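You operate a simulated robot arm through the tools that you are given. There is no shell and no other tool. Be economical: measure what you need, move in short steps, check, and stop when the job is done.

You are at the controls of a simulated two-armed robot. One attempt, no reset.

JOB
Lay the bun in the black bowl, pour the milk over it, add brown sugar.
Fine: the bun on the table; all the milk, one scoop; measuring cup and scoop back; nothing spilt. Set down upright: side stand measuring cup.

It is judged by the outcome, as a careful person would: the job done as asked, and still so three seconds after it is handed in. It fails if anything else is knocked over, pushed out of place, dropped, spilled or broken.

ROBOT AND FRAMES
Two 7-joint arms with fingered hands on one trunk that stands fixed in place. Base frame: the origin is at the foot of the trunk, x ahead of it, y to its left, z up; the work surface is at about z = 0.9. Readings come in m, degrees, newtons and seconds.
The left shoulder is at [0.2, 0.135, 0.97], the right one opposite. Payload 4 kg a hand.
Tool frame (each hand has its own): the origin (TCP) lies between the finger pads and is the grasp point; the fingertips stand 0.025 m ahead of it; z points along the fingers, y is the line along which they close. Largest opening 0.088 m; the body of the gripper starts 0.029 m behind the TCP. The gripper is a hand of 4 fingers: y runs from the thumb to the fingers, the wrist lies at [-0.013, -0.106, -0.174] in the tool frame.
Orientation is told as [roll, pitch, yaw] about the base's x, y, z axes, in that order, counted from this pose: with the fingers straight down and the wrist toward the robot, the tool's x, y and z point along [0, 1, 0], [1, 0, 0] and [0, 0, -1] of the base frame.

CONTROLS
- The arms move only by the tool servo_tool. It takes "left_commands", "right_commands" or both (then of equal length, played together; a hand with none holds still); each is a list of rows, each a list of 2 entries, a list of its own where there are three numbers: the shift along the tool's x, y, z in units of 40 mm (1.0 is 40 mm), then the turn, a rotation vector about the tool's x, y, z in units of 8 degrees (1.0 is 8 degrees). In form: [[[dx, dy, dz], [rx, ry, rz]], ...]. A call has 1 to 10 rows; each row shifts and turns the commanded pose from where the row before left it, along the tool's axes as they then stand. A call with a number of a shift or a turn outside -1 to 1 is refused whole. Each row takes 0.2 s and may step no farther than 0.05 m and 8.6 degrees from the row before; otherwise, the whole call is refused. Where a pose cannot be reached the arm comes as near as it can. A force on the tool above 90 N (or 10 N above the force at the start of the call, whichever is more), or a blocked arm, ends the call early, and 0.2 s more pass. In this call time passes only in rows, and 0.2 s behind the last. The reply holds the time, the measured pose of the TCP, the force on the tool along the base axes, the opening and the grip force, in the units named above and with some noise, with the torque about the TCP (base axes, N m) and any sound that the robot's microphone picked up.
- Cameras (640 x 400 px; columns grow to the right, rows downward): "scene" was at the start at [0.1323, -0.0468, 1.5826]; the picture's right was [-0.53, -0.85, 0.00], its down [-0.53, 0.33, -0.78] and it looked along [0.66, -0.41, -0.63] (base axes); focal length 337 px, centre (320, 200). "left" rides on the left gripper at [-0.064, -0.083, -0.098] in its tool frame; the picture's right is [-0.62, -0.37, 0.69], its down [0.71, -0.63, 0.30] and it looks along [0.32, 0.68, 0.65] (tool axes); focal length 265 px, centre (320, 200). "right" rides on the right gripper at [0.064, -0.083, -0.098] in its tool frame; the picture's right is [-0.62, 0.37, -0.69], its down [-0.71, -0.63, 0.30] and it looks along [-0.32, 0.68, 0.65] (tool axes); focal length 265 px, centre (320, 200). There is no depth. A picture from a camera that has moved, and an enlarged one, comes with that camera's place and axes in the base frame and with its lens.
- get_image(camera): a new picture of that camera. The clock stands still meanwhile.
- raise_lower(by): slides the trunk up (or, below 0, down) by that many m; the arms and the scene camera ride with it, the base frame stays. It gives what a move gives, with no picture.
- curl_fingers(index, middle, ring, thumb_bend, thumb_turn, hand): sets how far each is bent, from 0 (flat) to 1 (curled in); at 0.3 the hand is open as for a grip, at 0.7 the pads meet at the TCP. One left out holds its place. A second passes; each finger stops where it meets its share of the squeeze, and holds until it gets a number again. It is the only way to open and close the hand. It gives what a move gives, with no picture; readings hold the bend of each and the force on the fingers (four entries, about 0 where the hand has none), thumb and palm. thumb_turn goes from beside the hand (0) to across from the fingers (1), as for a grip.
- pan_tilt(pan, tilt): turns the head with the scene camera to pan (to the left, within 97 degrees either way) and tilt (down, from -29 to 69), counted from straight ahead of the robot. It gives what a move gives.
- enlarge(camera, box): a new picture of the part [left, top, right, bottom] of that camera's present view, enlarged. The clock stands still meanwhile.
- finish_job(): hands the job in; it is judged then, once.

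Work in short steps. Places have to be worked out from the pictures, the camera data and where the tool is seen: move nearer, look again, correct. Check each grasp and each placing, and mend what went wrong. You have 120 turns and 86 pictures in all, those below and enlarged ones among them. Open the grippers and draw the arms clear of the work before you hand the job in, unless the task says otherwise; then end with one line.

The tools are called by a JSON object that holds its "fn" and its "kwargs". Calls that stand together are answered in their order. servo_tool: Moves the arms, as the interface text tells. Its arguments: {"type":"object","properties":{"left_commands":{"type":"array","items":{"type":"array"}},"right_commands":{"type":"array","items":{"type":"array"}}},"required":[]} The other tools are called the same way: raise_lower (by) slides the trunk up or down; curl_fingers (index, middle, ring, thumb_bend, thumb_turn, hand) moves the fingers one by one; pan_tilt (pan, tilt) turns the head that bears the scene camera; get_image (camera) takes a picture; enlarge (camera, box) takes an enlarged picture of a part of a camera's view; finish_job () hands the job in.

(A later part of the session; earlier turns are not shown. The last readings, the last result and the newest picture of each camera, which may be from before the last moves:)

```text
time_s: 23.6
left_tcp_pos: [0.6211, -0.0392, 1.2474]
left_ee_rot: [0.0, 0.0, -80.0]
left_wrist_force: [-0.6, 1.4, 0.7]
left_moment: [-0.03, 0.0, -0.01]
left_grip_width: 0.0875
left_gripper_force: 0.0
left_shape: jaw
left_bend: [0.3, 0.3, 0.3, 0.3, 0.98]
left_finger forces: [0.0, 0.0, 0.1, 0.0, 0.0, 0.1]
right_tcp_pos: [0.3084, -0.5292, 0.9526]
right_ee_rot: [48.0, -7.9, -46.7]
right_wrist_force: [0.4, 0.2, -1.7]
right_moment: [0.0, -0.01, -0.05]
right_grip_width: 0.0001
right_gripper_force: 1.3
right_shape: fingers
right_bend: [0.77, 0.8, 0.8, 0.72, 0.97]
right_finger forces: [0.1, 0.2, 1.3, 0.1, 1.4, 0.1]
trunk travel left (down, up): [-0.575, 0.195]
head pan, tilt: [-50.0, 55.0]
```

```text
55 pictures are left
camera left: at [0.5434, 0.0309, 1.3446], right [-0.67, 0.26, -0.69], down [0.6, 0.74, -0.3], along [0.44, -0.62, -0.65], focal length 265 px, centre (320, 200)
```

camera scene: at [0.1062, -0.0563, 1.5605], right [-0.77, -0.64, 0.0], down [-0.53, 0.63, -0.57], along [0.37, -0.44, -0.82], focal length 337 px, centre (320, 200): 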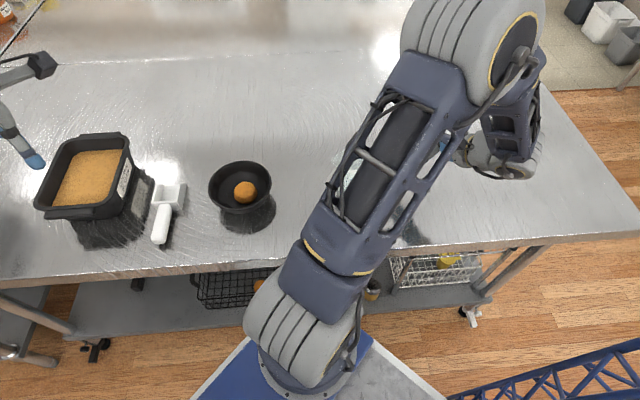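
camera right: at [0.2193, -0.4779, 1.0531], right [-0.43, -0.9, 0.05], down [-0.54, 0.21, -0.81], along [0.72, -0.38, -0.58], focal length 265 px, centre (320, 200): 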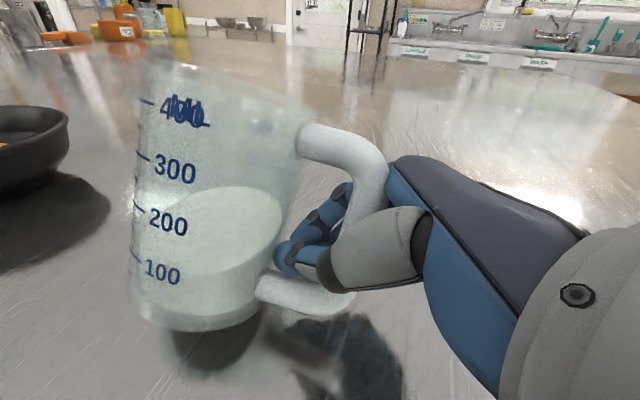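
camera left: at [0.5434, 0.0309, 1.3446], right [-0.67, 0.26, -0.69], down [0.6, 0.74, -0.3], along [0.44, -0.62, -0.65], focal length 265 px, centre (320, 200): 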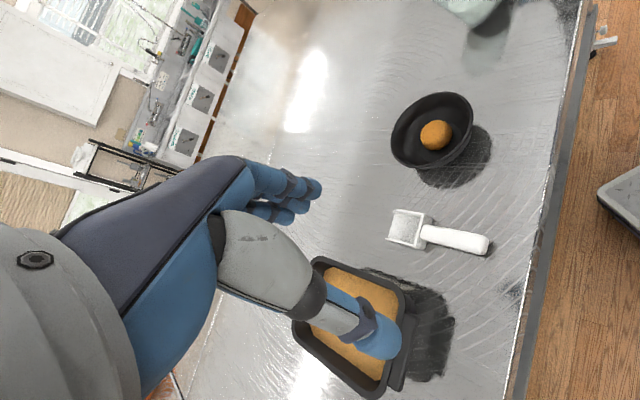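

The cup is just at the frame's top edge, so I'll turn 35° further.

{"fn": "servo_tool", "kwargs": {"left_commands": [[[0, 0, 0], [0, 0, 1]], [[0, 0, 0], [0, 0, 1]], [[0, 0, 0], [0, 0, 1]], [[0, 0, 0], [0, 0, 1]], [[0, 0, 0], [0, 0, 0.5]]]}}

{"fn": "get_image", "kwargs": {"camera": "left"}}

```text
time_s: 24.8
left_tcp_pos: [0.6209, -0.0409, 1.2478]
left_ee_rot: [-0.1, -0.1, -116.1]
left_wrist_force: [-1.0, -0.8, -0.1]
left_moment: [0.0, -0.01, 0.01]
left_grip_width: 0.0875
left_gripper_force: 0.0
left_shape: jaw
left_bend: [0.3, 0.3, 0.3, 0.3, 0.98]
left_finger forces: [0.0, 0.1, 0.0, 0.0, 0.0, 0.0]
right_tcp_pos: [0.3076, -0.5285, 0.954]
right_ee_rot: [47.9, -7.8, -46.7]
right_wrist_force: [-0.3, 0.5, -1.0]
right_moment: [-0.02, -0.04, 0.01]
right_grip_width: 0.0
right_gripper_force: 1.7
right_shape: fingers
right_bend: [0.77, 0.8, 0.8, 0.72, 0.97]
right_finger forces: [0.2, 0.1, 1.3, 0.0, 1.3, 0.0]
trunk travel left (down, up): [-0.575, 0.195]
head pan, tilt: [-50.0, 55.0]
```

```text
54 pictures are left
camera left: at [0.5998, 0.063, 1.3442], right [-0.4, 0.6, -0.69], down [0.92, 0.25, -0.3], along [-0.01, -0.76, -0.65], focal length 265 px, centre (320, 200)
```

left: 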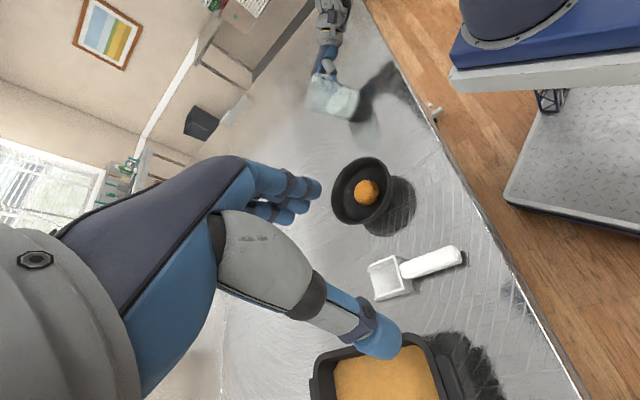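

{"fn": "enlarge", "kwargs": {"camera": "left", "box": [250, 30, 450, 155]}}

```text
3.20 times, centred on (350, 92) of left
camera zoom: at [0.5998, 0.063, 1.3442], right [-0.4, 0.6, -0.69], down [0.92, 0.25, -0.3], along [-0.01, -0.76, -0.65], focal length 849 px, centre (224, 544)
```

zoom: 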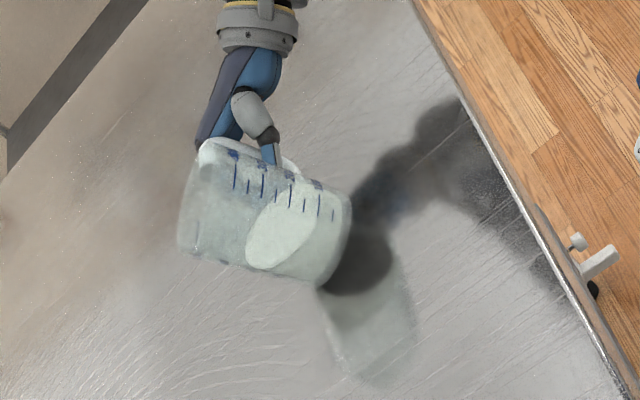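

The second view agrees: the cup still leans about 30° toward tool +y. I'll lift 1 cm and rotate back 15°, then look.

{"fn": "servo_tool", "kwargs": {"right_commands": [[[0.2, 0, -0.18], [0, 0, 0]], [[0, 0, 0], [-0.63, 0, -0.7]], [[0, 0, 0], [-0.63, 0, -0.7]]]}}

{"fn": "enlarge", "kwargs": {"camera": "left", "box": [250, 30, 450, 155]}}

{"fn": "get_image", "kwargs": {"camera": "right"}}

```text
time_s: 25.6
left_tcp_pos: [0.6206, -0.0421, 1.2468]
left_ee_rot: [-0.1, 0.0, -115.9]
left_wrist_force: [0.3, -0.1, 1.0]
left_moment: [-0.01, 0.03, 0.0]
left_grip_width: 0.0877
left_gripper_force: 0.1
left_shape: jaw
left_bend: [0.3, 0.3, 0.3, 0.3, 0.98]
left_finger forces: [0.0, 0.0, 0.0, 0.0, 0.0, 0.1]
right_tcp_pos: [0.3082, -0.5283, 0.9644]
right_ee_rot: [47.8, -23.1, -46.7]
right_wrist_force: [-0.4, -0.3, -0.2]
right_moment: [-0.04, -0.02, 0.02]
right_grip_width: 0.0
right_gripper_force: 0.9
right_shape: fingers
right_bend: [0.77, 0.8, 0.8, 0.72, 0.97]
right_finger forces: [0.0, 0.0, 1.1, 0.1, 1.1, 0.1]
trunk travel left (down, up): [-0.575, 0.195]
head pan, tilt: [-50.0, 55.0]
```

```text
3.20 times, centred on (350, 92) of left
camera zoom: at [0.5997, 0.0629, 1.3443], right [-0.4, 0.6, -0.69], down [0.92, 0.25, -0.3], along [-0.01, -0.76, -0.65], focal length 849 px, centre (224, 544)
```

zoom: 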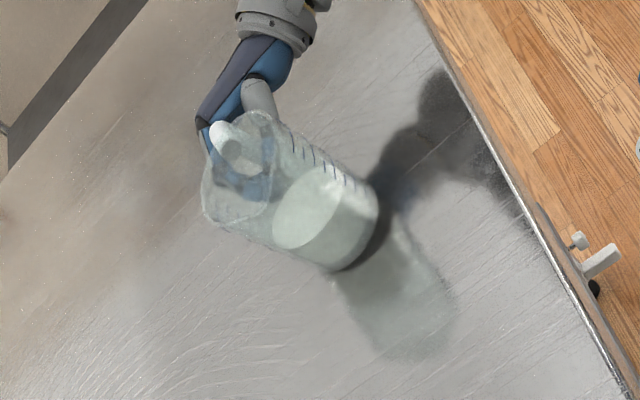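

```text
51 pictures are left
camera right: at [0.2029, -0.4604, 1.0345], right [-0.44, -0.88, 0.15], down [-0.38, 0.04, -0.92], along [0.81, -0.47, -0.36], focal length 265 px, centre (320, 200)
```

right: 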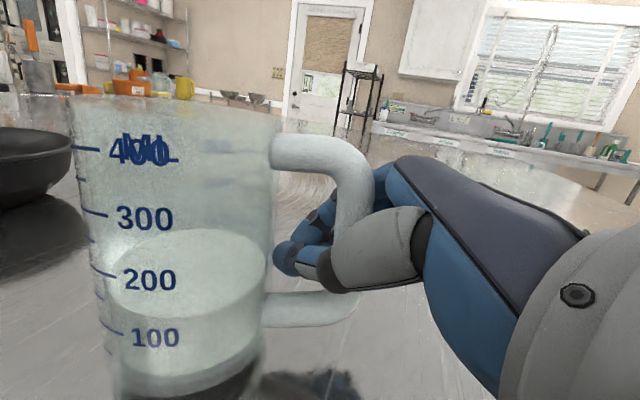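

The cup is now within about 10° of upright. I'll rotate 8° more, then check for floor contact.

{"fn": "servo_tool", "kwargs": {"right_commands": [[[0, 0, 0], [-0.63, 0, -0.7]]]}}

{"fn": "enlarge", "kwargs": {"camera": "left", "box": [250, 30, 450, 155]}}

```text
time_s: 26.0
left_tcp_pos: [0.6208, -0.0406, 1.2483]
left_ee_rot: [0.0, 0.0, -116.0]
left_wrist_force: [-0.4, -0.5, 0.1]
left_moment: [-0.03, 0.01, -0.01]
left_grip_width: 0.0879
left_gripper_force: 0.0
left_shape: jaw
left_bend: [0.3, 0.3, 0.3, 0.3, 0.98]
left_finger forces: [0.1, 0.0, 0.0, 0.0, 0.1, 0.0]
right_tcp_pos: [0.3081, -0.5276, 0.9629]
right_ee_rot: [47.9, -30.6, -46.7]
right_wrist_force: [-0.4, -0.1, -1.0]
right_moment: [0.0, 0.03, 0.0]
right_grip_width: 0.0001
right_gripper_force: 0.0
right_shape: fingers
right_bend: [0.77, 0.8, 0.8, 0.72, 0.97]
right_finger forces: [0.1, 0.1, 0.0, 0.0, 0.1, 0.0]
trunk travel left (down, up): [-0.575, 0.195]
head pan, tilt: [-50.0, 55.0]
```

```text
3.20 times, centred on (350, 92) of left
camera zoom: at [0.5996, 0.0629, 1.3443], right [-0.4, 0.6, -0.69], down [0.92, 0.25, -0.3], along [-0.01, -0.76, -0.65], focal length 849 px, centre (224, 544)
```

zoom: 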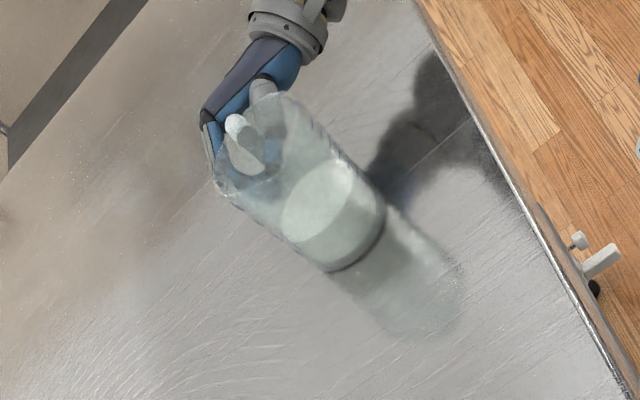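

The cup stands upright on the table and the finger forces read zero. I'll open the hand gradually.

{"fn": "curl_fingers", "kwargs": {"hand": "right", "index": 0.6, "middle": 0.6, "ring": 0.6, "thumb_bend": 0.55}}

{"fn": "get_image", "kwargs": {"camera": "right"}}

```text
time_s: 27.0
left_tcp_pos: [0.6211, -0.0406, 1.2465]
left_ee_rot: [0.1, 0.0, -115.9]
left_wrist_force: [0.6, 0.0, 0.5]
left_moment: [-0.01, -0.05, -0.01]
left_grip_width: 0.0879
left_gripper_force: 0.0
left_shape: jaw
left_bend: [0.3, 0.3, 0.3, 0.3, 0.98]
left_finger forces: [0.0, 0.1, 0.0, 0.0, 0.0, 0.0]
right_tcp_pos: [0.3072, -0.528, 0.9626]
right_ee_rot: [48.0, -30.4, -46.7]
right_wrist_force: [-0.3, 0.4, 0.2]
right_moment: [-0.02, -0.01, -0.03]
right_grip_width: 0.0242
right_gripper_force: 0.1
right_shape: fingers
right_bend: [0.6, 0.6, 0.6, 0.56, 0.98]
right_finger forces: [0.1, 0.0, 0.0, 0.0, 0.6, 0.0]
trunk travel left (down, up): [-0.575, 0.195]
head pan, tilt: [-50.0, 55.0]
```

```text
49 pictures are left
camera right: at [0.1969, -0.4543, 1.018], right [-0.46, -0.87, 0.19], down [-0.3, -0.05, -0.95], along [0.84, -0.5, -0.24], focal length 265 px, centre (320, 200)
```

right: 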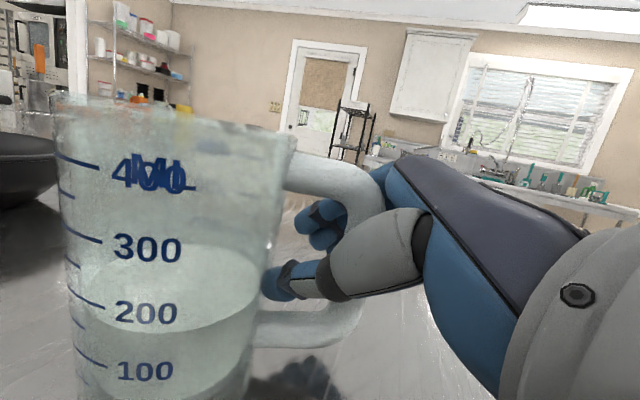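

The cup stands upright holding about 210 ml, with the bar between thumb and fingers near the palm. I'll open fully and back straight out along the fingers.

{"fn": "curl_fingers", "kwargs": {"hand": "right", "index": 0.35, "middle": 0.35, "ring": 0.35, "thumb_bend": 0.35}}

{"fn": "servo_tool", "kwargs": {"right_commands": [[[0, 0, -0.4], [0, 0, 0]], [[0, 0, -0.5], [0, 0, 0]], [[0, 0, -0.8], [0, 0, 0]]]}}

{"fn": "get_image", "kwargs": {"camera": "right"}}

{"fn": "enlarge", "kwargs": {"camera": "left", "box": [250, 30, 450, 155]}}

```text
time_s: 28.0
left_tcp_pos: [0.6212, -0.0406, 1.2468]
left_ee_rot: [0.0, 0.0, -116.0]
left_wrist_force: [-1.0, 0.4, -0.5]
left_moment: [0.0, -0.03, 0.01]
left_grip_width: 0.0876
left_gripper_force: 0.1
left_shape: jaw
left_bend: [0.3, 0.3, 0.3, 0.3, 0.98]
left_finger forces: [0.0, 0.0, 0.0, 0.0, 0.0, 0.1]
right_tcp_pos: [0.3071, -0.5266, 0.9637]
right_ee_rot: [47.9, -30.5, -46.8]
right_wrist_force: [1.5, -2.9, 6.6]
right_moment: [0.14, 0.02, 0.01]
right_grip_width: 0.0668
right_gripper_force: 3.6
right_shape: fingers
right_bend: [0.35, 0.35, 0.35, 0.41, 0.96]
right_finger forces: [0.0, 0.0, 0.0, 0.0, 7.5, 0.0]
trunk travel left (down, up): [-0.575, 0.195]
head pan, tilt: [-50.0, 55.0]
```

```text
time_s: 28.8
left_tcp_pos: [0.6211, -0.0406, 1.2472]
left_ee_rot: [-0.1, 0.0, -115.9]
left_wrist_force: [0.7, 0.5, -0.6]
left_moment: [0.01, 0.01, 0.0]
left_grip_width: 0.0876
left_gripper_force: 0.0
left_shape: jaw
left_bend: [0.3, 0.3, 0.3, 0.3, 0.98]
left_finger forces: [0.1, 0.0, 0.1, 0.1, 0.0, 0.0]
right_tcp_pos: [0.255, -0.5446, 1.004]
right_ee_rot: [47.9, -30.5, -46.7]
right_wrist_force: [0.0, 0.2, 0.4]
right_moment: [-0.01, 0.01, -0.01]
right_grip_width: 0.0739
right_gripper_force: 0.0
right_shape: fingers
right_bend: [0.35, 0.35, 0.35, 0.35, 0.97]
right_finger forces: [0.1, 0.0, 0.0, 0.0, 0.0, 0.1]
trunk travel left (down, up): [-0.575, 0.195]
head pan, tilt: [-50.0, 55.0]
```

```text
48 pictures are left
camera right: at [0.1445, -0.4707, 1.0589], right [-0.46, -0.87, 0.19], down [-0.3, -0.05, -0.95], along [0.84, -0.5, -0.24], focal length 265 px, centre (320, 200)
```

right: 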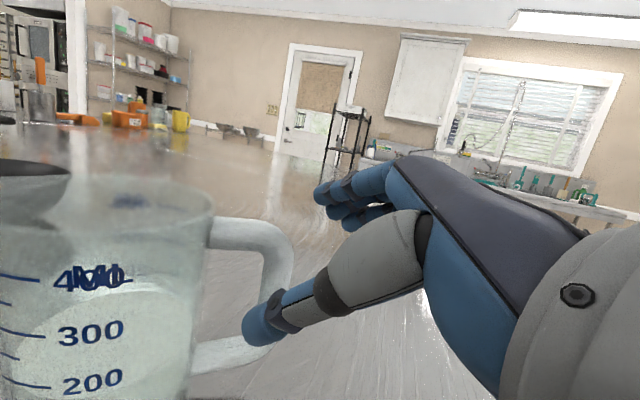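

```text
3.20 times, centred on (350, 92) of left
camera zoom: at [0.5997, 0.0629, 1.3442], right [-0.4, 0.6, -0.69], down [0.92, 0.25, -0.3], along [-0.01, -0.76, -0.65], focal length 849 px, centre (224, 544)
```

zoom: 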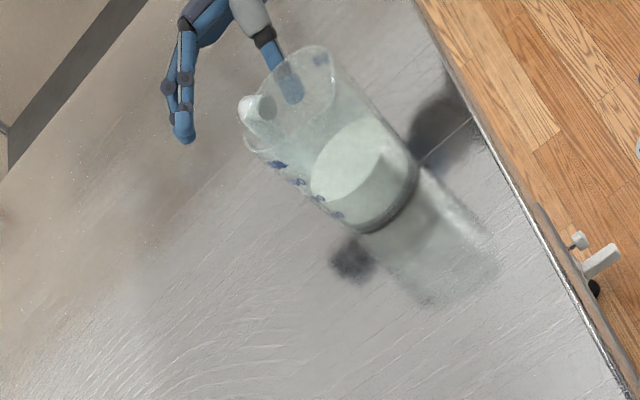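

The cup stands fine. It slid a few cm, its centre is now near [0.29,-0.445], and the handle points along −y with its bar near [0.303,-0.54]. I'll withdraw, undo the roll and swing clear. Then I'll set up a horizontal-finger approach along +y.

{"fn": "servo_tool", "kwargs": {"right_commands": [[[0, 0, -0.75], [0, 0, 0]], [[0, 0, -0.75], [0, 0, 0]], [[0, 0, 0], [0.63, 0, 0.7]], [[0, 0, 0], [0.63, 0, 0.7]], [[0, 0, 0], [0.63, 0, 0.7]], [[0, 0, 0], [0.63, 0, 0.7]], [[0, 0.85, -0.12], [0, 0, 0]], [[0, 0.85, -0.12], [0, 0, 0]], [[0, 0.85, -0.12], [0, 0, 0]], [[0, 0.85, -0.12], [0, 0, 0]]]}}

{"fn": "servo_tool", "kwargs": {"right_commands": [[[0, 0, 0], [0.74, 0, -0.66]], [[0, 0, 0], [0.74, 0, -0.66]], [[0, 0, 0], [0.74, 0, -0.66]], [[0, 0, 0], [0.74, 0, -0.66]], [[0, 0, 0], [0.74, 0, -0.66]], [[0, 0, 0], [0, 0.9, 0]], [[0, 0, 0], [0, 0.9, 0]], [[0, 0, 0], [0, 0.9, 0]], [[0, 0, 0], [0, 0.9, 0]]]}}

{"fn": "get_image", "kwargs": {"camera": "right"}}

{"fn": "get_image", "kwargs": {"camera": "scene"}}

```text
time_s: 31.0
left_tcp_pos: [0.6233, -0.0413, 1.2468]
left_ee_rot: [-0.1, -0.1, -116.0]
left_wrist_force: [1.4, 0.0, 0.0]
left_moment: [-0.03, 0.02, -0.02]
left_grip_width: 0.0873
left_gripper_force: 0.1
left_shape: jaw
left_bend: [0.3, 0.3, 0.3, 0.3, 0.98]
left_finger forces: [0.0, 0.0, 0.0, 0.0, 0.0, 0.0]
right_tcp_pos: [0.2886, -0.6712, 1.0519]
right_ee_rot: [48.0, -0.4, -46.6]
right_wrist_force: [-0.2, -0.2, 0.2]
right_moment: [0.03, -0.01, -0.01]
right_grip_width: 0.0741
right_gripper_force: 0.0
right_shape: fingers
right_bend: [0.35, 0.35, 0.35, 0.35, 0.97]
right_finger forces: [0.0, 0.0, 0.1, 0.1, 0.0, 0.0]
trunk travel left (down, up): [-0.575, 0.195]
head pan, tilt: [-50.0, 55.0]
```

```text
time_s: 33.0
left_tcp_pos: [0.6205, -0.0415, 1.247]
left_ee_rot: [0.0, -0.1, -116.0]
left_wrist_force: [-0.6, -0.6, 0.5]
left_moment: [0.01, -0.03, 0.03]
left_grip_width: 0.0875
left_gripper_force: 0.1
left_shape: jaw
left_bend: [0.3, 0.3, 0.3, 0.3, 0.98]
left_finger forces: [0.1, 0.0, 0.1, 0.1, 0.0, 0.1]
right_tcp_pos: [0.2736, -0.6551, 1.0507]
right_ee_rot: [64.3, 0.2, -6.9]
right_wrist_force: [-0.2, -0.2, 0.4]
right_moment: [0.01, 0.04, -0.03]
right_grip_width: 0.074
right_gripper_force: 0.0
right_shape: fingers
right_bend: [0.35, 0.35, 0.35, 0.35, 0.97]
right_finger forces: [0.1, 0.0, 0.0, 0.0, 0.0, 0.0]
right hand out of reach, approached as far as the arm can: row 7, 8, 9
trunk travel left (down, up): [-0.575, 0.195]
head pan, tilt: [-50.0, 55.0]
```

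```text
46 pictures are left
camera right: at [0.1833, -0.7059, 1.1503], right [0.26, -0.93, -0.26], down [-0.63, 0.04, -0.77], along [0.73, 0.36, -0.58], focal length 265 px, centre (320, 200)
```

right: 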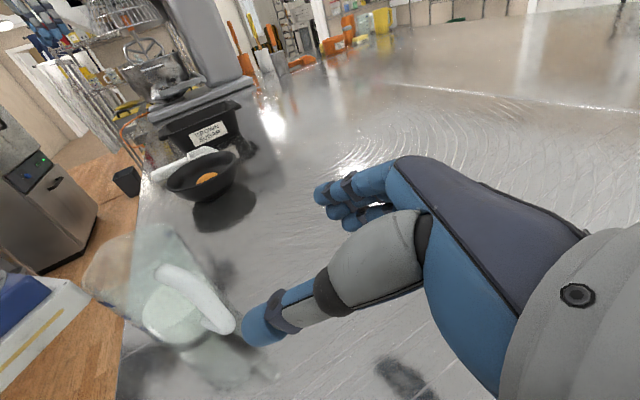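

```text
45 pictures are left
camera scene: at [0.1061, -0.0565, 1.5605], right [-0.77, -0.64, 0.0], down [-0.53, 0.63, -0.57], along [0.37, -0.44, -0.82], focal length 337 px, centre (320, 200)
```

scene: 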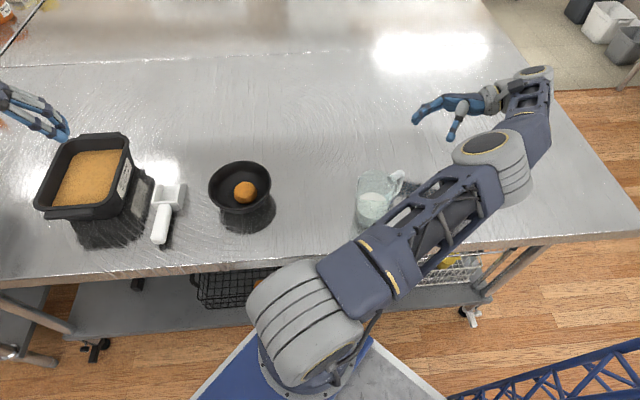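

The scene camera now sees the cup clearly; I'll zoom in to locate it.

{"fn": "enlarge", "kwargs": {"camera": "scene", "box": [330, 130, 450, 250]}}

```text
3.33 times, centred on (390, 190) of scene
camera zoom: at [0.1061, -0.0565, 1.5605], right [-0.77, -0.64, 0.0], down [-0.53, 0.63, -0.57], along [0.37, -0.44, -0.82], focal length 1123 px, centre (87, 233)
```

zoom: 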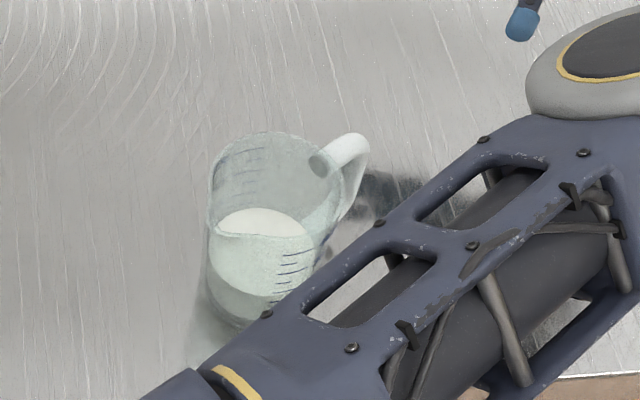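

The cup centre is [0.282,-0.441] and the handle bar [0.27,-0.527], pointing along −y. Before gripping, I'll test whether the arm can reach a deep pour orientation above the bowl.

{"fn": "servo_tool", "kwargs": {"right_commands": [[[0, 0, -0.4], [0, -1, 0]], [[0, 0, 0], [0, -1, 0]], [[0, 0, 0], [0, -1, 0]], [[0, 0, 0], [0, -1, 0]], [[0, 0, 0], [0, -1, 0]], [[0, 0, 0], [0, -1, 0]], [[0, 0, 0], [0, -1, 0]], [[0, 0, 0], [0, -1, 0]]]}}

{"fn": "servo_tool", "kwargs": {"right_commands": [[[0.5, 0.3, -0.9], [0, 0, 0]], [[0.95, 0.54, -0.3], [0, 0, 0]], [[0.95, 0.54, -0.3], [0, 0, 0]], [[0.95, 0.54, -0.3], [0, 0, 0]], [[0.95, 0.54, -0.3], [0, 0, 0]], [[0.95, 0.54, -0.3], [0, 0, 0]], [[0.95, 0.54, -0.3], [0, 0, 0]], [[0.95, 0.54, -0.3], [0, 0, 0]]]}}

{"fn": "servo_tool", "kwargs": {"right_commands": [[[0, 0, 0], [0, -1, 0]], [[0, 0, 0], [0, -1, 0]], [[0, 0, 0], [0, -1, 0]], [[0, 0, 0], [0, -1, 0]], [[0, 0, 0], [0, -1, 0]], [[0, 0, 0], [0, -1, 0]], [[0, 0, 0], [0, -1, 0]], [[0, 0, 0], [0, -1, 0]]]}}

```text
time_s: 34.8
left_tcp_pos: [0.6206, -0.0412, 1.2472]
left_ee_rot: [0.0, -0.1, -116.0]
left_wrist_force: [0.7, 0.8, -0.3]
left_moment: [0.0, 0.01, 0.0]
left_grip_width: 0.0875
left_gripper_force: 0.1
left_shape: jaw
left_bend: [0.3, 0.3, 0.3, 0.3, 0.98]
left_finger forces: [0.0, 0.0, 0.0, 0.0, 0.0, 0.0]
right_tcp_pos: [0.2717, -0.669, 1.0571]
right_ee_rot: [-0.1, 0.1, -7.0]
right_wrist_force: [0.1, 0.3, 0.4]
right_moment: [-0.02, 0.01, 0.01]
right_grip_width: 0.0738
right_gripper_force: 0.0
right_shape: fingers
right_bend: [0.35, 0.35, 0.35, 0.35, 0.97]
right_finger forces: [0.0, 0.0, 0.0, 0.1, 0.1, 0.0]
trunk travel left (down, up): [-0.575, 0.195]
head pan, tilt: [-50.0, 55.0]
```

```text
time_s: 36.6
left_tcp_pos: [0.6211, -0.0409, 1.2468]
left_ee_rot: [0.0, 0.1, -116.0]
left_wrist_force: [0.2, -0.3, -0.5]
left_moment: [0.01, 0.0, 0.03]
left_grip_width: 0.0874
left_gripper_force: 0.2
left_shape: jaw
left_bend: [0.3, 0.3, 0.3, 0.3, 0.98]
left_finger forces: [0.0, 0.0, 0.0, 0.1, 0.1, 0.0]
right_tcp_pos: [0.4684, -0.4047, 1.1781]
right_ee_rot: [0.1, 0.0, -7.0]
right_wrist_force: [0.3, 0.4, 0.2]
right_moment: [0.02, 0.01, -0.02]
right_grip_width: 0.0739
right_gripper_force: 0.0
right_shape: fingers
right_bend: [0.35, 0.35, 0.35, 0.35, 0.97]
right_finger forces: [0.1, 0.0, 0.1, 0.1, 0.0, 0.1]
trunk travel left (down, up): [-0.575, 0.195]
head pan, tilt: [-50.0, 55.0]
```

```text
time_s: 38.4
left_tcp_pos: [0.6218, -0.0415, 1.2474]
left_ee_rot: [0.0, -0.1, -116.0]
left_wrist_force: [0.3, -1.0, -0.6]
left_moment: [-0.02, -0.02, 0.03]
left_grip_width: 0.0875
left_gripper_force: 0.1
left_shape: jaw
left_bend: [0.3, 0.3, 0.3, 0.3, 0.98]
left_finger forces: [0.1, 0.0, 0.1, 0.0, 0.0, 0.0]
right_tcp_pos: [0.4764, -0.4105, 1.1846]
right_ee_rot: [-63.9, 0.2, -7.0]
right_wrist_force: [-0.2, -0.1, -0.2]
right_moment: [-0.02, 0.01, 0.01]
right_grip_width: 0.0741
right_gripper_force: 0.0
right_shape: fingers
right_bend: [0.35, 0.35, 0.35, 0.35, 0.97]
right_finger forces: [0.1, 0.0, 0.0, 0.0, 0.0, 0.0]
right hand out of reach, approached as far as the arm can: row 8
trunk travel left (down, up): [-0.575, 0.195]
head pan, tilt: [-50.0, 55.0]
```

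The deep pour of −64° roll is reachable. I'll go back and set up the grasp with roll ≈58°.

{"fn": "servo_tool", "kwargs": {"right_commands": [[[0, 0, 0], [0, 1, 0]], [[0, 0, 0], [0, 1, 0]], [[0, 0, 0], [0, 1, 0]], [[0, 0, 0], [0, 1, 0]], [[0, 0, 0], [0, 1, 0]], [[0, 0, 0], [0, 1, 0]], [[0, 0, 0], [0, 1, 0]], [[0, 0, 0], [0, 1, 0]]]}}

{"fn": "servo_tool", "kwargs": {"right_commands": [[[-0.95, -0.54, 0.3], [0, 0, 0]], [[-0.95, -0.54, 0.3], [0, 0, 0]], [[-0.95, -0.54, 0.3], [0, 0, 0]], [[-0.95, -0.54, 0.3], [0, 0, 0]], [[-0.95, -0.54, 0.2], [0, 0, 0]], [[-0.95, -0.54, 0.2], [0, 0, 0]], [[-0.7, -0.4, 0.2], [0, 0, 0]]]}}

{"fn": "servo_tool", "kwargs": {"right_commands": [[[0, 0, 0], [0, 1, 0]], [[0, 0, 0], [0, 1, 0]], [[0, 0, 0], [0, 1, 0]], [[0, 0, 0], [0, 1, 0]], [[0, 0, 0], [0, 1, 0]], [[0, 0, 0], [0, 1, 0]], [[0, 0, 0], [0, 1, 0]]]}}

```text
time_s: 40.2
left_tcp_pos: [0.6215, -0.0412, 1.2479]
left_ee_rot: [0.0, 0.0, -115.9]
left_wrist_force: [-0.3, 0.7, 0.5]
left_moment: [0.0, 0.0, 0.01]
left_grip_width: 0.0873
left_gripper_force: 0.2
left_shape: jaw
left_bend: [0.3, 0.3, 0.3, 0.3, 0.98]
left_finger forces: [0.0, 0.0, 0.0, 0.0, 0.1, 0.1]
right_tcp_pos: [0.4774, -0.4097, 1.1852]
right_ee_rot: [0.1, 0.0, -6.8]
right_wrist_force: [0.8, 0.0, -0.3]
right_moment: [-0.02, -0.01, 0.0]
right_grip_width: 0.0742
right_gripper_force: 0.1
right_shape: fingers
right_bend: [0.35, 0.35, 0.35, 0.35, 0.97]
right_finger forces: [0.0, 0.0, 0.0, 0.0, 0.0, 0.0]
trunk travel left (down, up): [-0.575, 0.195]
head pan, tilt: [-50.0, 55.0]
```

```text
time_s: 41.8
left_tcp_pos: [0.6212, -0.0403, 1.2465]
left_ee_rot: [0.0, 0.0, -115.9]
left_wrist_force: [0.1, 0.4, 0.1]
left_moment: [0.01, -0.01, 0.04]
left_grip_width: 0.0878
left_gripper_force: 0.0
left_shape: jaw
left_bend: [0.3, 0.3, 0.3, 0.3, 0.98]
left_finger forces: [0.0, 0.0, 0.1, 0.1, 0.0, 0.0]
right_tcp_pos: [0.3021, -0.6463, 1.1151]
right_ee_rot: [0.1, 0.1, -6.8]
right_wrist_force: [-0.4, 0.9, 0.2]
right_moment: [0.03, 0.01, 0.0]
right_grip_width: 0.0742
right_gripper_force: 0.1
right_shape: fingers
right_bend: [0.35, 0.35, 0.35, 0.35, 0.97]
right_finger forces: [0.1, 0.1, 0.0, 0.0, 0.1, 0.0]
trunk travel left (down, up): [-0.575, 0.195]
head pan, tilt: [-50.0, 55.0]
```

```text
time_s: 43.4
left_tcp_pos: [0.6221, -0.0395, 1.2468]
left_ee_rot: [0.0, 0.1, -115.9]
left_wrist_force: [0.6, -0.6, -0.3]
left_moment: [-0.02, 0.01, -0.02]
left_grip_width: 0.0876
left_gripper_force: 0.1
left_shape: jaw
left_bend: [0.3, 0.3, 0.3, 0.3, 0.98]
left_finger forces: [0.0, 0.1, 0.1, 0.0, 0.0, 0.0]
right_tcp_pos: [0.3011, -0.6467, 1.1131]
right_ee_rot: [56.1, 0.1, -7.0]
right_wrist_force: [0.3, 1.1, -0.2]
right_moment: [0.0, 0.01, 0.01]
right_grip_width: 0.0743
right_gripper_force: 0.0
right_shape: fingers
right_bend: [0.35, 0.35, 0.35, 0.35, 0.97]
right_finger forces: [0.0, 0.1, 0.1, 0.0, 0.1, 0.1]
trunk travel left (down, up): [-0.575, 0.195]
head pan, tilt: [-50.0, 55.0]
```

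I'll move to the pre-approach and look.

{"fn": "servo_tool", "kwargs": {"right_commands": [[[-0.61, -0.37, 0.7], [0, 0, 0]], [[-0.61, -0.37, 0.7], [0, 0, 0]], [[-0.61, -0.37, 0.7], [0, 0, 0]]]}}

{"fn": "get_image", "kwargs": {"camera": "right"}}

{"fn": "enlarge", "kwargs": {"camera": "scene", "box": [330, 110, 490, 250]}}

```text
time_s: 44.2
left_tcp_pos: [0.6209, -0.0408, 1.2475]
left_ee_rot: [0.0, -0.1, -115.9]
left_wrist_force: [0.8, 0.4, 0.1]
left_moment: [0.01, 0.02, -0.01]
left_grip_width: 0.0875
left_gripper_force: 0.2
left_shape: jaw
left_bend: [0.3, 0.3, 0.3, 0.3, 0.98]
left_finger forces: [0.1, 0.1, 0.1, 0.0, 0.0, 0.0]
right_tcp_pos: [0.26, -0.6132, 1.0034]
right_ee_rot: [56.1, 0.0, -6.8]
right_wrist_force: [-0.6, -0.6, 0.4]
right_moment: [0.0, -0.01, -0.01]
right_grip_width: 0.0741
right_gripper_force: 0.0
right_shape: fingers
right_bend: [0.35, 0.35, 0.35, 0.35, 0.97]
right_finger forces: [0.0, 0.0, 0.0, 0.0, 0.1, 0.0]
trunk travel left (down, up): [-0.575, 0.195]
head pan, tilt: [-50.0, 55.0]
```

```text
43 pictures are left
camera right: at [0.1719, -0.649, 1.1107], right [0.26, -0.96, -0.13], down [-0.64, -0.07, -0.76], along [0.72, 0.28, -0.63], focal length 265 px, centre (320, 200)
```

right: 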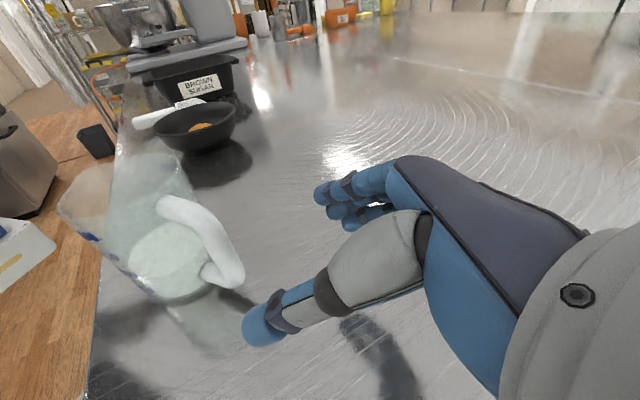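

```text
2.86 times, centred on (410, 180) of scene
camera zoom: at [0.1063, -0.0563, 1.5605], right [-0.77, -0.64, 0.0], down [-0.53, 0.63, -0.57], along [0.37, -0.44, -0.82], focal length 963 px, centre (63, 257)
```

zoom: 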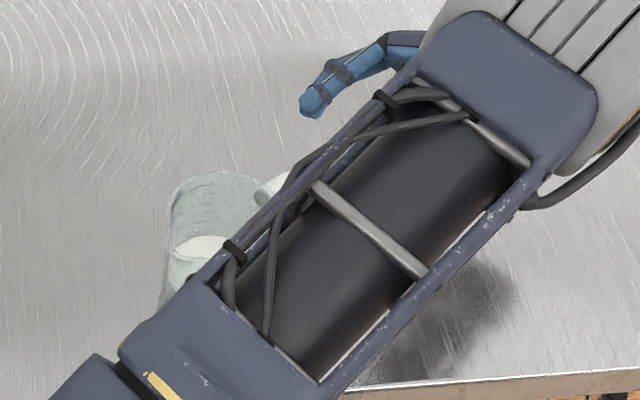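

The bar is confirmed at [0.275,-0.527]. I'll advance most of the way and check.

{"fn": "servo_tool", "kwargs": {"right_commands": [[[0.1, 0.05, 0.8], [0, 0, 0]], [[0.1, 0, 0.8], [0, 0, 0]]]}}

{"fn": "get_image", "kwargs": {"camera": "right"}}

```text
time_s: 44.8
left_tcp_pos: [0.6217, -0.0414, 1.2472]
left_ee_rot: [0.0, 0.0, -116.0]
left_wrist_force: [-0.6, -0.4, 0.1]
left_moment: [0.03, -0.02, -0.04]
left_grip_width: 0.0874
left_gripper_force: 0.0
left_shape: jaw
left_bend: [0.3, 0.3, 0.3, 0.3, 0.98]
left_finger forces: [0.0, 0.0, 0.0, 0.0, 0.1, 0.0]
right_tcp_pos: [0.2697, -0.5568, 0.9766]
right_ee_rot: [56.0, -0.1, -6.9]
right_wrist_force: [0.0, -0.2, 0.2]
right_moment: [0.0, 0.0, -0.01]
right_grip_width: 0.0741
right_gripper_force: 0.0
right_shape: fingers
right_bend: [0.35, 0.35, 0.35, 0.35, 0.97]
right_finger forces: [0.0, 0.0, 0.0, 0.1, 0.0, 0.0]
trunk travel left (down, up): [-0.575, 0.195]
head pan, tilt: [-50.0, 55.0]
```

```text
41 pictures are left
camera right: at [0.1823, -0.5919, 1.0834], right [0.26, -0.96, -0.13], down [-0.64, -0.07, -0.76], along [0.72, 0.28, -0.63], focal length 265 px, centre (320, 200)
```

right: 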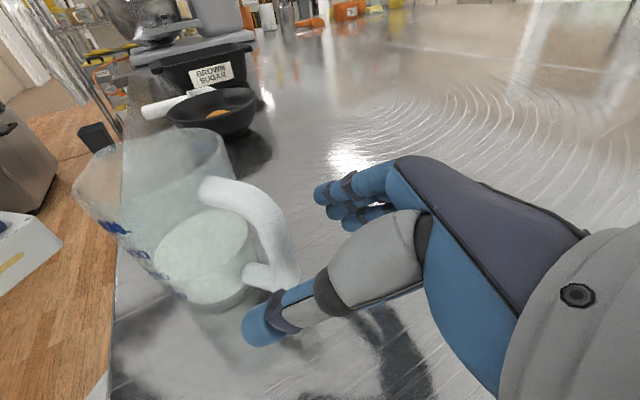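

Remaining advance is about 5 cm, with a touch of +y.

{"fn": "servo_tool", "kwargs": {"right_commands": [[[0.03, 0.1, 0.6], [0, 0, 0]], [[0, 0, 0.6], [0, 0, 0]]]}}

{"fn": "get_image", "kwargs": {"camera": "right"}}

```text
time_s: 45.4
left_tcp_pos: [0.6209, -0.0411, 1.2469]
left_ee_rot: [0.0, 0.0, -116.0]
left_wrist_force: [-0.1, -0.5, -0.6]
left_moment: [-0.01, 0.02, 0.01]
left_grip_width: 0.0874
left_gripper_force: 0.0
left_shape: jaw
left_bend: [0.3, 0.3, 0.3, 0.3, 0.98]
left_finger forces: [0.0, 0.1, 0.1, 0.0, 0.0, 0.0]
right_tcp_pos: [0.2783, -0.5174, 0.9497]
right_ee_rot: [56.0, 0.1, -6.8]
right_wrist_force: [0.0, 0.7, -0.4]
right_moment: [0.01, 0.01, 0.0]
right_grip_width: 0.074
right_gripper_force: 0.1
right_shape: fingers
right_bend: [0.35, 0.35, 0.35, 0.35, 0.97]
right_finger forces: [0.0, 0.1, 0.1, 0.0, 0.1, 0.1]
trunk travel left (down, up): [-0.575, 0.195]
head pan, tilt: [-50.0, 55.0]
```

```text
40 pictures are left
camera right: at [0.1909, -0.5521, 1.0573], right [0.26, -0.96, -0.13], down [-0.64, -0.07, -0.76], along [0.72, 0.28, -0.63], focal length 265 px, centre (320, 200)
```

right: 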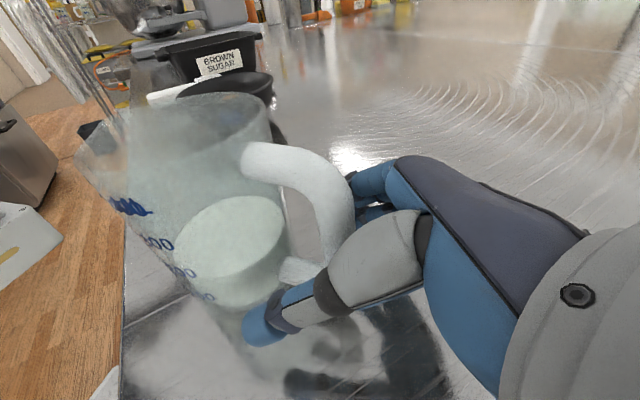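

The bar sits about 8 mm palm-side of the TCP and 12 mm toward the fingers, which is why they hooked past it before. I'll retreat 2 cm and centre, so the pads pinch the bar itself.

{"fn": "servo_tool", "kwargs": {"right_commands": [[[0.1, 0.28, -0.48], [0, 0, 0]]]}}

{"fn": "curl_fingers", "kwargs": {"hand": "right", "index": 0.52, "middle": 0.52, "ring": 0.52, "thumb_bend": 0.52}}

{"fn": "get_image", "kwargs": {"camera": "right"}}

```text
time_s: 45.8
left_tcp_pos: [0.6205, -0.0419, 1.247]
left_ee_rot: [-0.1, 0.0, -116.0]
left_wrist_force: [0.8, -0.6, -0.1]
left_moment: [-0.03, 0.04, -0.01]
left_grip_width: 0.0875
left_gripper_force: 0.0
left_shape: jaw
left_bend: [0.3, 0.3, 0.3, 0.3, 0.98]
left_finger forces: [0.1, 0.1, 0.1, 0.0, 0.0, 0.0]
right_tcp_pos: [0.288, -0.5314, 0.9638]
right_ee_rot: [56.1, 0.0, -6.8]
right_wrist_force: [-0.6, 0.4, -0.6]
right_moment: [0.0, -0.04, 0.03]
right_grip_width: 0.0742
right_gripper_force: 0.0
right_shape: fingers
right_bend: [0.35, 0.35, 0.35, 0.35, 0.97]
right_finger forces: [0.0, 0.0, 0.0, 0.0, 0.1, 0.0]
trunk travel left (down, up): [-0.575, 0.195]
head pan, tilt: [-50.0, 55.0]
```

```text
time_s: 46.8
left_tcp_pos: [0.6221, -0.0402, 1.2461]
left_ee_rot: [0.0, 0.1, -116.0]
left_wrist_force: [0.5, 1.2, 0.9]
left_moment: [0.01, 0.02, 0.03]
left_grip_width: 0.0874
left_gripper_force: 0.1
left_shape: jaw
left_bend: [0.3, 0.3, 0.3, 0.3, 0.98]
left_finger forces: [0.0, 0.0, 0.1, 0.0, 0.1, 0.0]
right_tcp_pos: [0.2883, -0.5326, 0.9629]
right_ee_rot: [56.1, 0.0, -6.9]
right_wrist_force: [0.1, 0.6, 0.8]
right_moment: [0.0, 0.02, -0.05]
right_grip_width: 0.0381
right_gripper_force: 0.0
right_shape: fingers
right_bend: [0.52, 0.52, 0.52, 0.52, 0.98]
right_finger forces: [0.0, 0.0, 0.1, 0.1, 0.2, 0.0]
trunk travel left (down, up): [-0.575, 0.195]
head pan, tilt: [-50.0, 55.0]
```

```text
39 pictures are left
camera right: at [0.2002, -0.567, 1.071], right [0.26, -0.96, -0.13], down [-0.64, -0.07, -0.76], along [0.72, 0.28, -0.63], focal length 265 px, centre (320, 200)
```

right: 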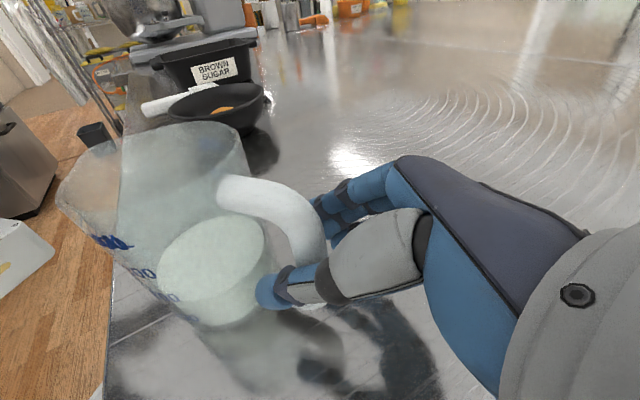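

The bar is now between the pads. I'll close further.

{"fn": "curl_fingers", "kwargs": {"hand": "right", "index": 0.62, "middle": 0.62, "ring": 0.62, "thumb_bend": 0.62}}

{"fn": "get_image", "kwargs": {"camera": "right"}}

```text
time_s: 47.8
left_tcp_pos: [0.6214, -0.0397, 1.2477]
left_ee_rot: [0.1, 0.0, -116.0]
left_wrist_force: [-0.9, -0.3, 0.1]
left_moment: [0.0, -0.01, -0.01]
left_grip_width: 0.0877
left_gripper_force: 0.0
left_shape: jaw
left_bend: [0.3, 0.3, 0.3, 0.3, 0.98]
left_finger forces: [0.0, 0.1, 0.0, 0.1, 0.0, 0.0]
right_tcp_pos: [0.2886, -0.5323, 0.9641]
right_ee_rot: [56.2, 0.0, -7.0]
right_wrist_force: [0.0, 1.7, 0.1]
right_moment: [-0.02, 0.03, 0.01]
right_grip_width: 0.0161
right_gripper_force: 0.3
right_shape: fingers
right_bend: [0.62, 0.62, 0.62, 0.62, 0.98]
right_finger forces: [0.0, 0.0, 0.0, 0.0, 0.2, 0.0]
trunk travel left (down, up): [-0.575, 0.195]
head pan, tilt: [-50.0, 55.0]
```

```text
38 pictures are left
camera right: at [0.2002, -0.567, 1.071], right [0.26, -0.96, -0.13], down [-0.64, -0.07, -0.76], along [0.72, 0.28, -0.63], focal length 265 px, centre (320, 200)
```

right: 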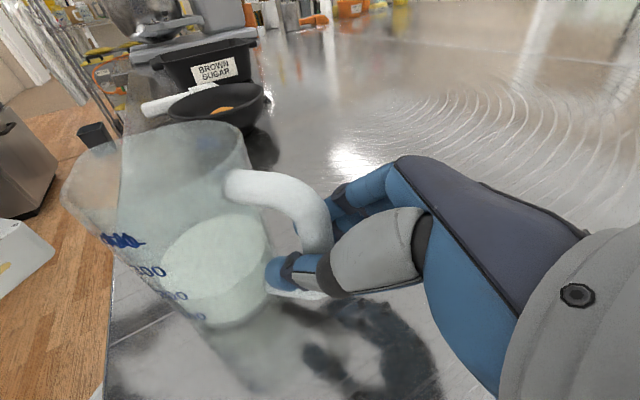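

The pads are nearly closed without gripping, so the bar still sits palm-side of them. I'll open, retreat 1.5 cm more and close again.

{"fn": "curl_fingers", "kwargs": {"hand": "right", "index": 0.48, "middle": 0.48, "ring": 0.48, "thumb_bend": 0.48}}

{"fn": "servo_tool", "kwargs": {"right_commands": [[[0.05, 0.1, -0.4], [0, 0, 0]]]}}

{"fn": "curl_fingers", "kwargs": {"hand": "right", "index": 0.58, "middle": 0.58, "ring": 0.58, "thumb_bend": 0.58}}

{"fn": "enlarge", "kwargs": {"camera": "right", "box": [160, 110, 440, 350]}}

```text
time_s: 48.8
left_tcp_pos: [0.6217, -0.041, 1.2467]
left_ee_rot: [0.0, -0.2, -116.0]
left_wrist_force: [-0.4, -0.7, -0.8]
left_moment: [-0.01, 0.01, 0.04]
left_grip_width: 0.0877
left_gripper_force: 0.1
left_shape: jaw
left_bend: [0.3, 0.3, 0.3, 0.3, 0.98]
left_finger forces: [0.0, 0.0, 0.1, 0.0, 0.0, 0.0]
right_tcp_pos: [0.2881, -0.5318, 0.9638]
right_ee_rot: [56.1, 0.0, -6.9]
right_wrist_force: [0.6, 0.7, 0.3]
right_moment: [-0.04, 0.01, 0.02]
right_grip_width: 0.0456
right_gripper_force: 0.1
right_shape: fingers
right_bend: [0.48, 0.48, 0.48, 0.48, 0.98]
right_finger forces: [0.0, 0.1, 0.1, 0.1, 0.1, 0.1]
trunk travel left (down, up): [-0.575, 0.195]
head pan, tilt: [-50.0, 55.0]
```

```text
time_s: 49.2
left_tcp_pos: [0.6214, -0.041, 1.2469]
left_ee_rot: [0.0, 0.0, -116.0]
left_wrist_force: [-0.3, 1.5, -0.4]
left_moment: [-0.02, -0.02, 0.01]
left_grip_width: 0.0876
left_gripper_force: 0.0
left_shape: jaw
left_bend: [0.3, 0.3, 0.3, 0.3, 0.98]
left_finger forces: [0.1, 0.0, 0.0, 0.1, 0.1, 0.0]
right_tcp_pos: [0.2898, -0.5445, 0.9738]
right_ee_rot: [56.1, 0.0, -6.9]
right_wrist_force: [0.8, 0.5, 0.3]
right_moment: [0.0, -0.02, -0.02]
right_grip_width: 0.0454
right_gripper_force: 0.0
right_shape: fingers
right_bend: [0.48, 0.48, 0.48, 0.48, 0.98]
right_finger forces: [0.1, 0.0, 0.0, 0.0, 0.0, 0.1]
trunk travel left (down, up): [-0.575, 0.195]
head pan, tilt: [-50.0, 55.0]
```

```text
time_s: 50.2
left_tcp_pos: [0.6219, -0.0402, 1.2467]
left_ee_rot: [0.1, 0.0, -116.0]
left_wrist_force: [0.7, -0.1, -0.4]
left_moment: [-0.01, -0.04, -0.01]
left_grip_width: 0.0878
left_gripper_force: 0.0
left_shape: jaw
left_bend: [0.3, 0.3, 0.3, 0.3, 0.98]
left_finger forces: [0.0, 0.1, 0.0, 0.0, 0.0, 0.1]
right_tcp_pos: [0.2899, -0.5437, 0.9743]
right_ee_rot: [56.2, 0.0, -6.9]
right_wrist_force: [-0.5, 0.2, 0.3]
right_moment: [0.02, 0.03, -0.01]
right_grip_width: 0.0271
right_gripper_force: 0.4
right_shape: fingers
right_bend: [0.57, 0.57, 0.57, 0.56, 0.98]
right_finger forces: [0.0, 0.0, 0.0, 0.0, 0.2, 0.0]
trunk travel left (down, up): [-0.575, 0.195]
head pan, tilt: [-50.0, 55.0]
```

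```text
1.67 times, centred on (300, 230) of right
camera zoom: at [0.2026, -0.5803, 1.0821], right [0.26, -0.96, -0.13], down [-0.64, -0.07, -0.76], along [0.72, 0.28, -0.63], focal length 442 px, centre (353, 150)
```

zoom: 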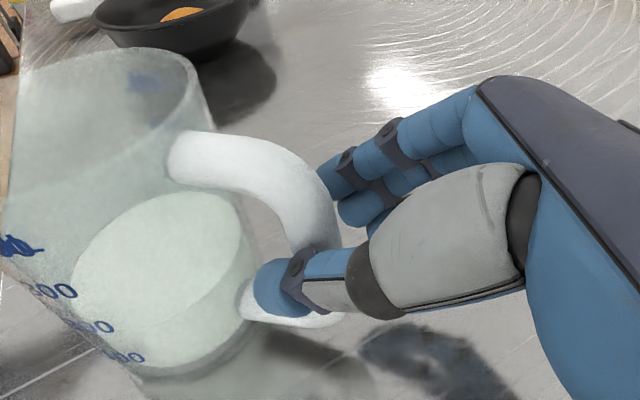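

Now the bar lies between the distal pads. I'll close firmly.

{"fn": "curl_fingers", "kwargs": {"hand": "right", "index": 0.68, "middle": 0.68, "ring": 0.68, "thumb_bend": 0.66}}

{"fn": "enlarge", "kwargs": {"camera": "right", "box": [60, 60, 440, 350]}}

```text
time_s: 51.2
left_tcp_pos: [0.6218, -0.0399, 1.2474]
left_ee_rot: [0.0, 0.0, -116.0]
left_wrist_force: [-0.1, 0.4, 0.4]
left_moment: [0.02, 0.03, 0.01]
left_grip_width: 0.0874
left_gripper_force: 0.0
left_shape: jaw
left_bend: [0.3, 0.3, 0.3, 0.3, 0.98]
left_finger forces: [0.1, 0.1, 0.1, 0.0, 0.0, 0.1]
right_tcp_pos: [0.2899, -0.5447, 0.9755]
right_ee_rot: [56.0, 0.1, -7.0]
right_wrist_force: [-1.1, -1.0, 0.2]
right_moment: [-0.02, -0.01, 0.02]
right_grip_width: 0.0094
right_gripper_force: 2.3
right_shape: fingers
right_bend: [0.66, 0.66, 0.68, 0.63, 0.97]
right_finger forces: [0.8, 1.6, 0.0, 0.0, 2.3, 0.1]
trunk travel left (down, up): [-0.575, 0.195]
head pan, tilt: [-50.0, 55.0]
```

```text
1.38 times, centred on (250, 205) of right
camera zoom: at [0.2026, -0.5803, 1.0821], right [0.26, -0.96, -0.13], down [-0.64, -0.07, -0.76], along [0.72, 0.28, -0.63], focal length 366 px, centre (417, 193)
```

zoom: 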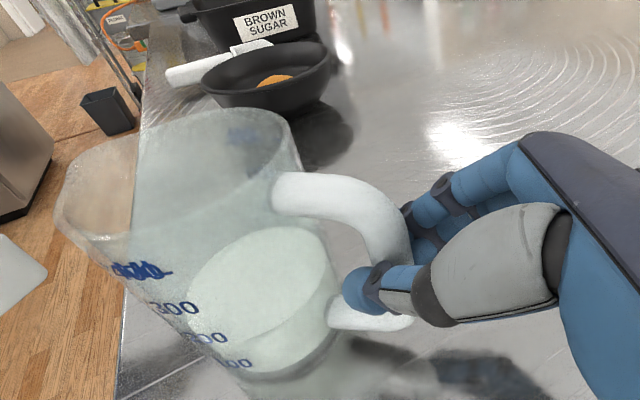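

The cup is still upright and gripped at 2 N by thumb, index and middle. I'll squeeze harder.

{"fn": "curl_fingers", "kwargs": {"hand": "right", "index": 0.76, "middle": 0.76, "ring": 0.78, "thumb_bend": 0.74}}

{"fn": "enlarge", "kwargs": {"camera": "right", "box": [60, 60, 440, 350]}}

```text
time_s: 52.2
left_tcp_pos: [0.6202, -0.04, 1.2474]
left_ee_rot: [-0.1, -0.1, -116.0]
left_wrist_force: [0.9, 1.0, -0.2]
left_moment: [0.02, 0.01, 0.03]
left_grip_width: 0.0876
left_gripper_force: 0.0
left_shape: jaw
left_bend: [0.3, 0.3, 0.3, 0.3, 0.98]
left_finger forces: [0.1, 0.1, 0.1, 0.1, 0.1, 0.0]
right_tcp_pos: [0.291, -0.5443, 0.9751]
right_ee_rot: [56.1, 0.0, -6.9]
right_wrist_force: [-0.2, 0.5, -0.2]
right_moment: [-0.02, -0.03, 0.03]
right_grip_width: 0.006
right_gripper_force: 11.4
right_shape: fingers
right_bend: [0.74, 0.74, 0.78, 0.65, 0.95]
right_finger forces: [7.0, 5.2, 0.1, 0.1, 11.5, 0.1]
trunk travel left (down, up): [-0.575, 0.195]
head pan, tilt: [-50.0, 55.0]
```

```text
1.38 times, centred on (250, 205) of right
camera zoom: at [0.2026, -0.5803, 1.0821], right [0.26, -0.96, -0.13], down [-0.64, -0.07, -0.76], along [0.72, 0.28, -0.63], focal length 366 px, centre (417, 193)
```

zoom: 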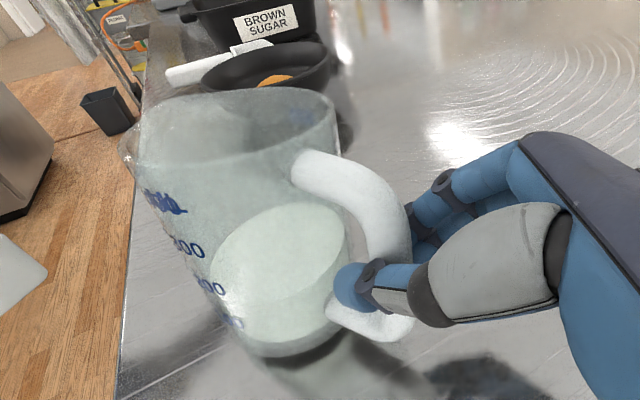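

The grip is 11 N and the cup leans slightly. I'll lift 1.5 cm and see whether it holds.

{"fn": "servo_tool", "kwargs": {"right_commands": [[[0.16, 0, -0.11], [0, 0, 0]], [[0.16, 0, -0.11], [0, 0, 0]]]}}

{"fn": "enlarge", "kwargs": {"camera": "right", "box": [60, 60, 440, 350]}}

{"fn": "enlarge", "kwargs": {"camera": "left", "box": [250, 0, 450, 125]}}

```text
time_s: 52.8
left_tcp_pos: [0.6221, -0.0404, 1.2465]
left_ee_rot: [-0.1, 0.0, -116.1]
left_wrist_force: [0.4, -0.3, -0.2]
left_moment: [-0.02, 0.01, -0.02]
left_grip_width: 0.0876
left_gripper_force: 0.1
left_shape: jaw
left_bend: [0.3, 0.3, 0.3, 0.3, 0.98]
left_finger forces: [0.1, 0.0, 0.0, 0.0, 0.0, 0.0]
right_tcp_pos: [0.2907, -0.545, 0.9902]
right_ee_rot: [56.1, -0.1, -7.0]
right_wrist_force: [-0.2, -0.4, -2.0]
right_moment: [-0.08, 0.0, 0.0]
right_grip_width: 0.0059
right_gripper_force: 12.6
right_shape: fingers
right_bend: [0.74, 0.75, 0.78, 0.65, 0.94]
right_finger forces: [7.0, 6.2, 0.0, 0.0, 12.1, 0.0]
trunk travel left (down, up): [-0.575, 0.195]
head pan, tilt: [-50.0, 55.0]
```

```text
1.38 times, centred on (250, 205) of right
camera zoom: at [0.2032, -0.5802, 1.0978], right [0.26, -0.96, -0.13], down [-0.64, -0.07, -0.76], along [0.72, 0.28, -0.63], focal length 366 px, centre (417, 193)
```

zoom: 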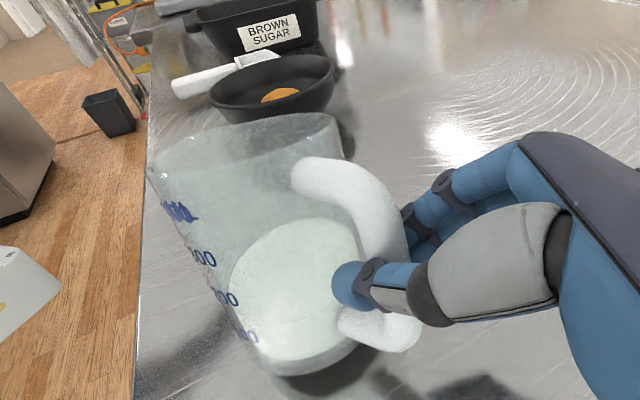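

```text
3.20 times, centred on (350, 62) of left
camera zoom: at [0.5996, 0.0627, 1.3442], right [-0.4, 0.6, -0.69], down [0.92, 0.25, -0.3], along [-0.01, -0.76, -0.65], focal length 849 px, centre (224, 640)
```

zoom: 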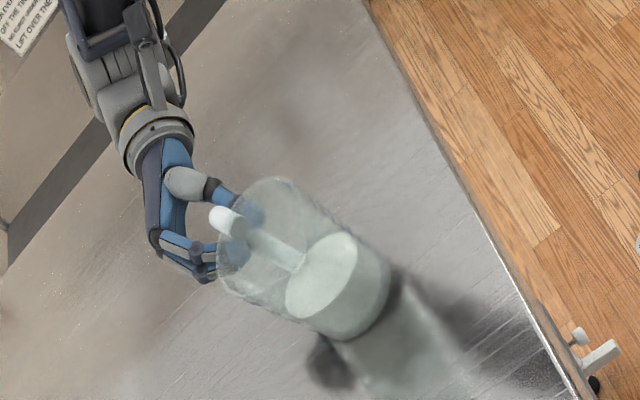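

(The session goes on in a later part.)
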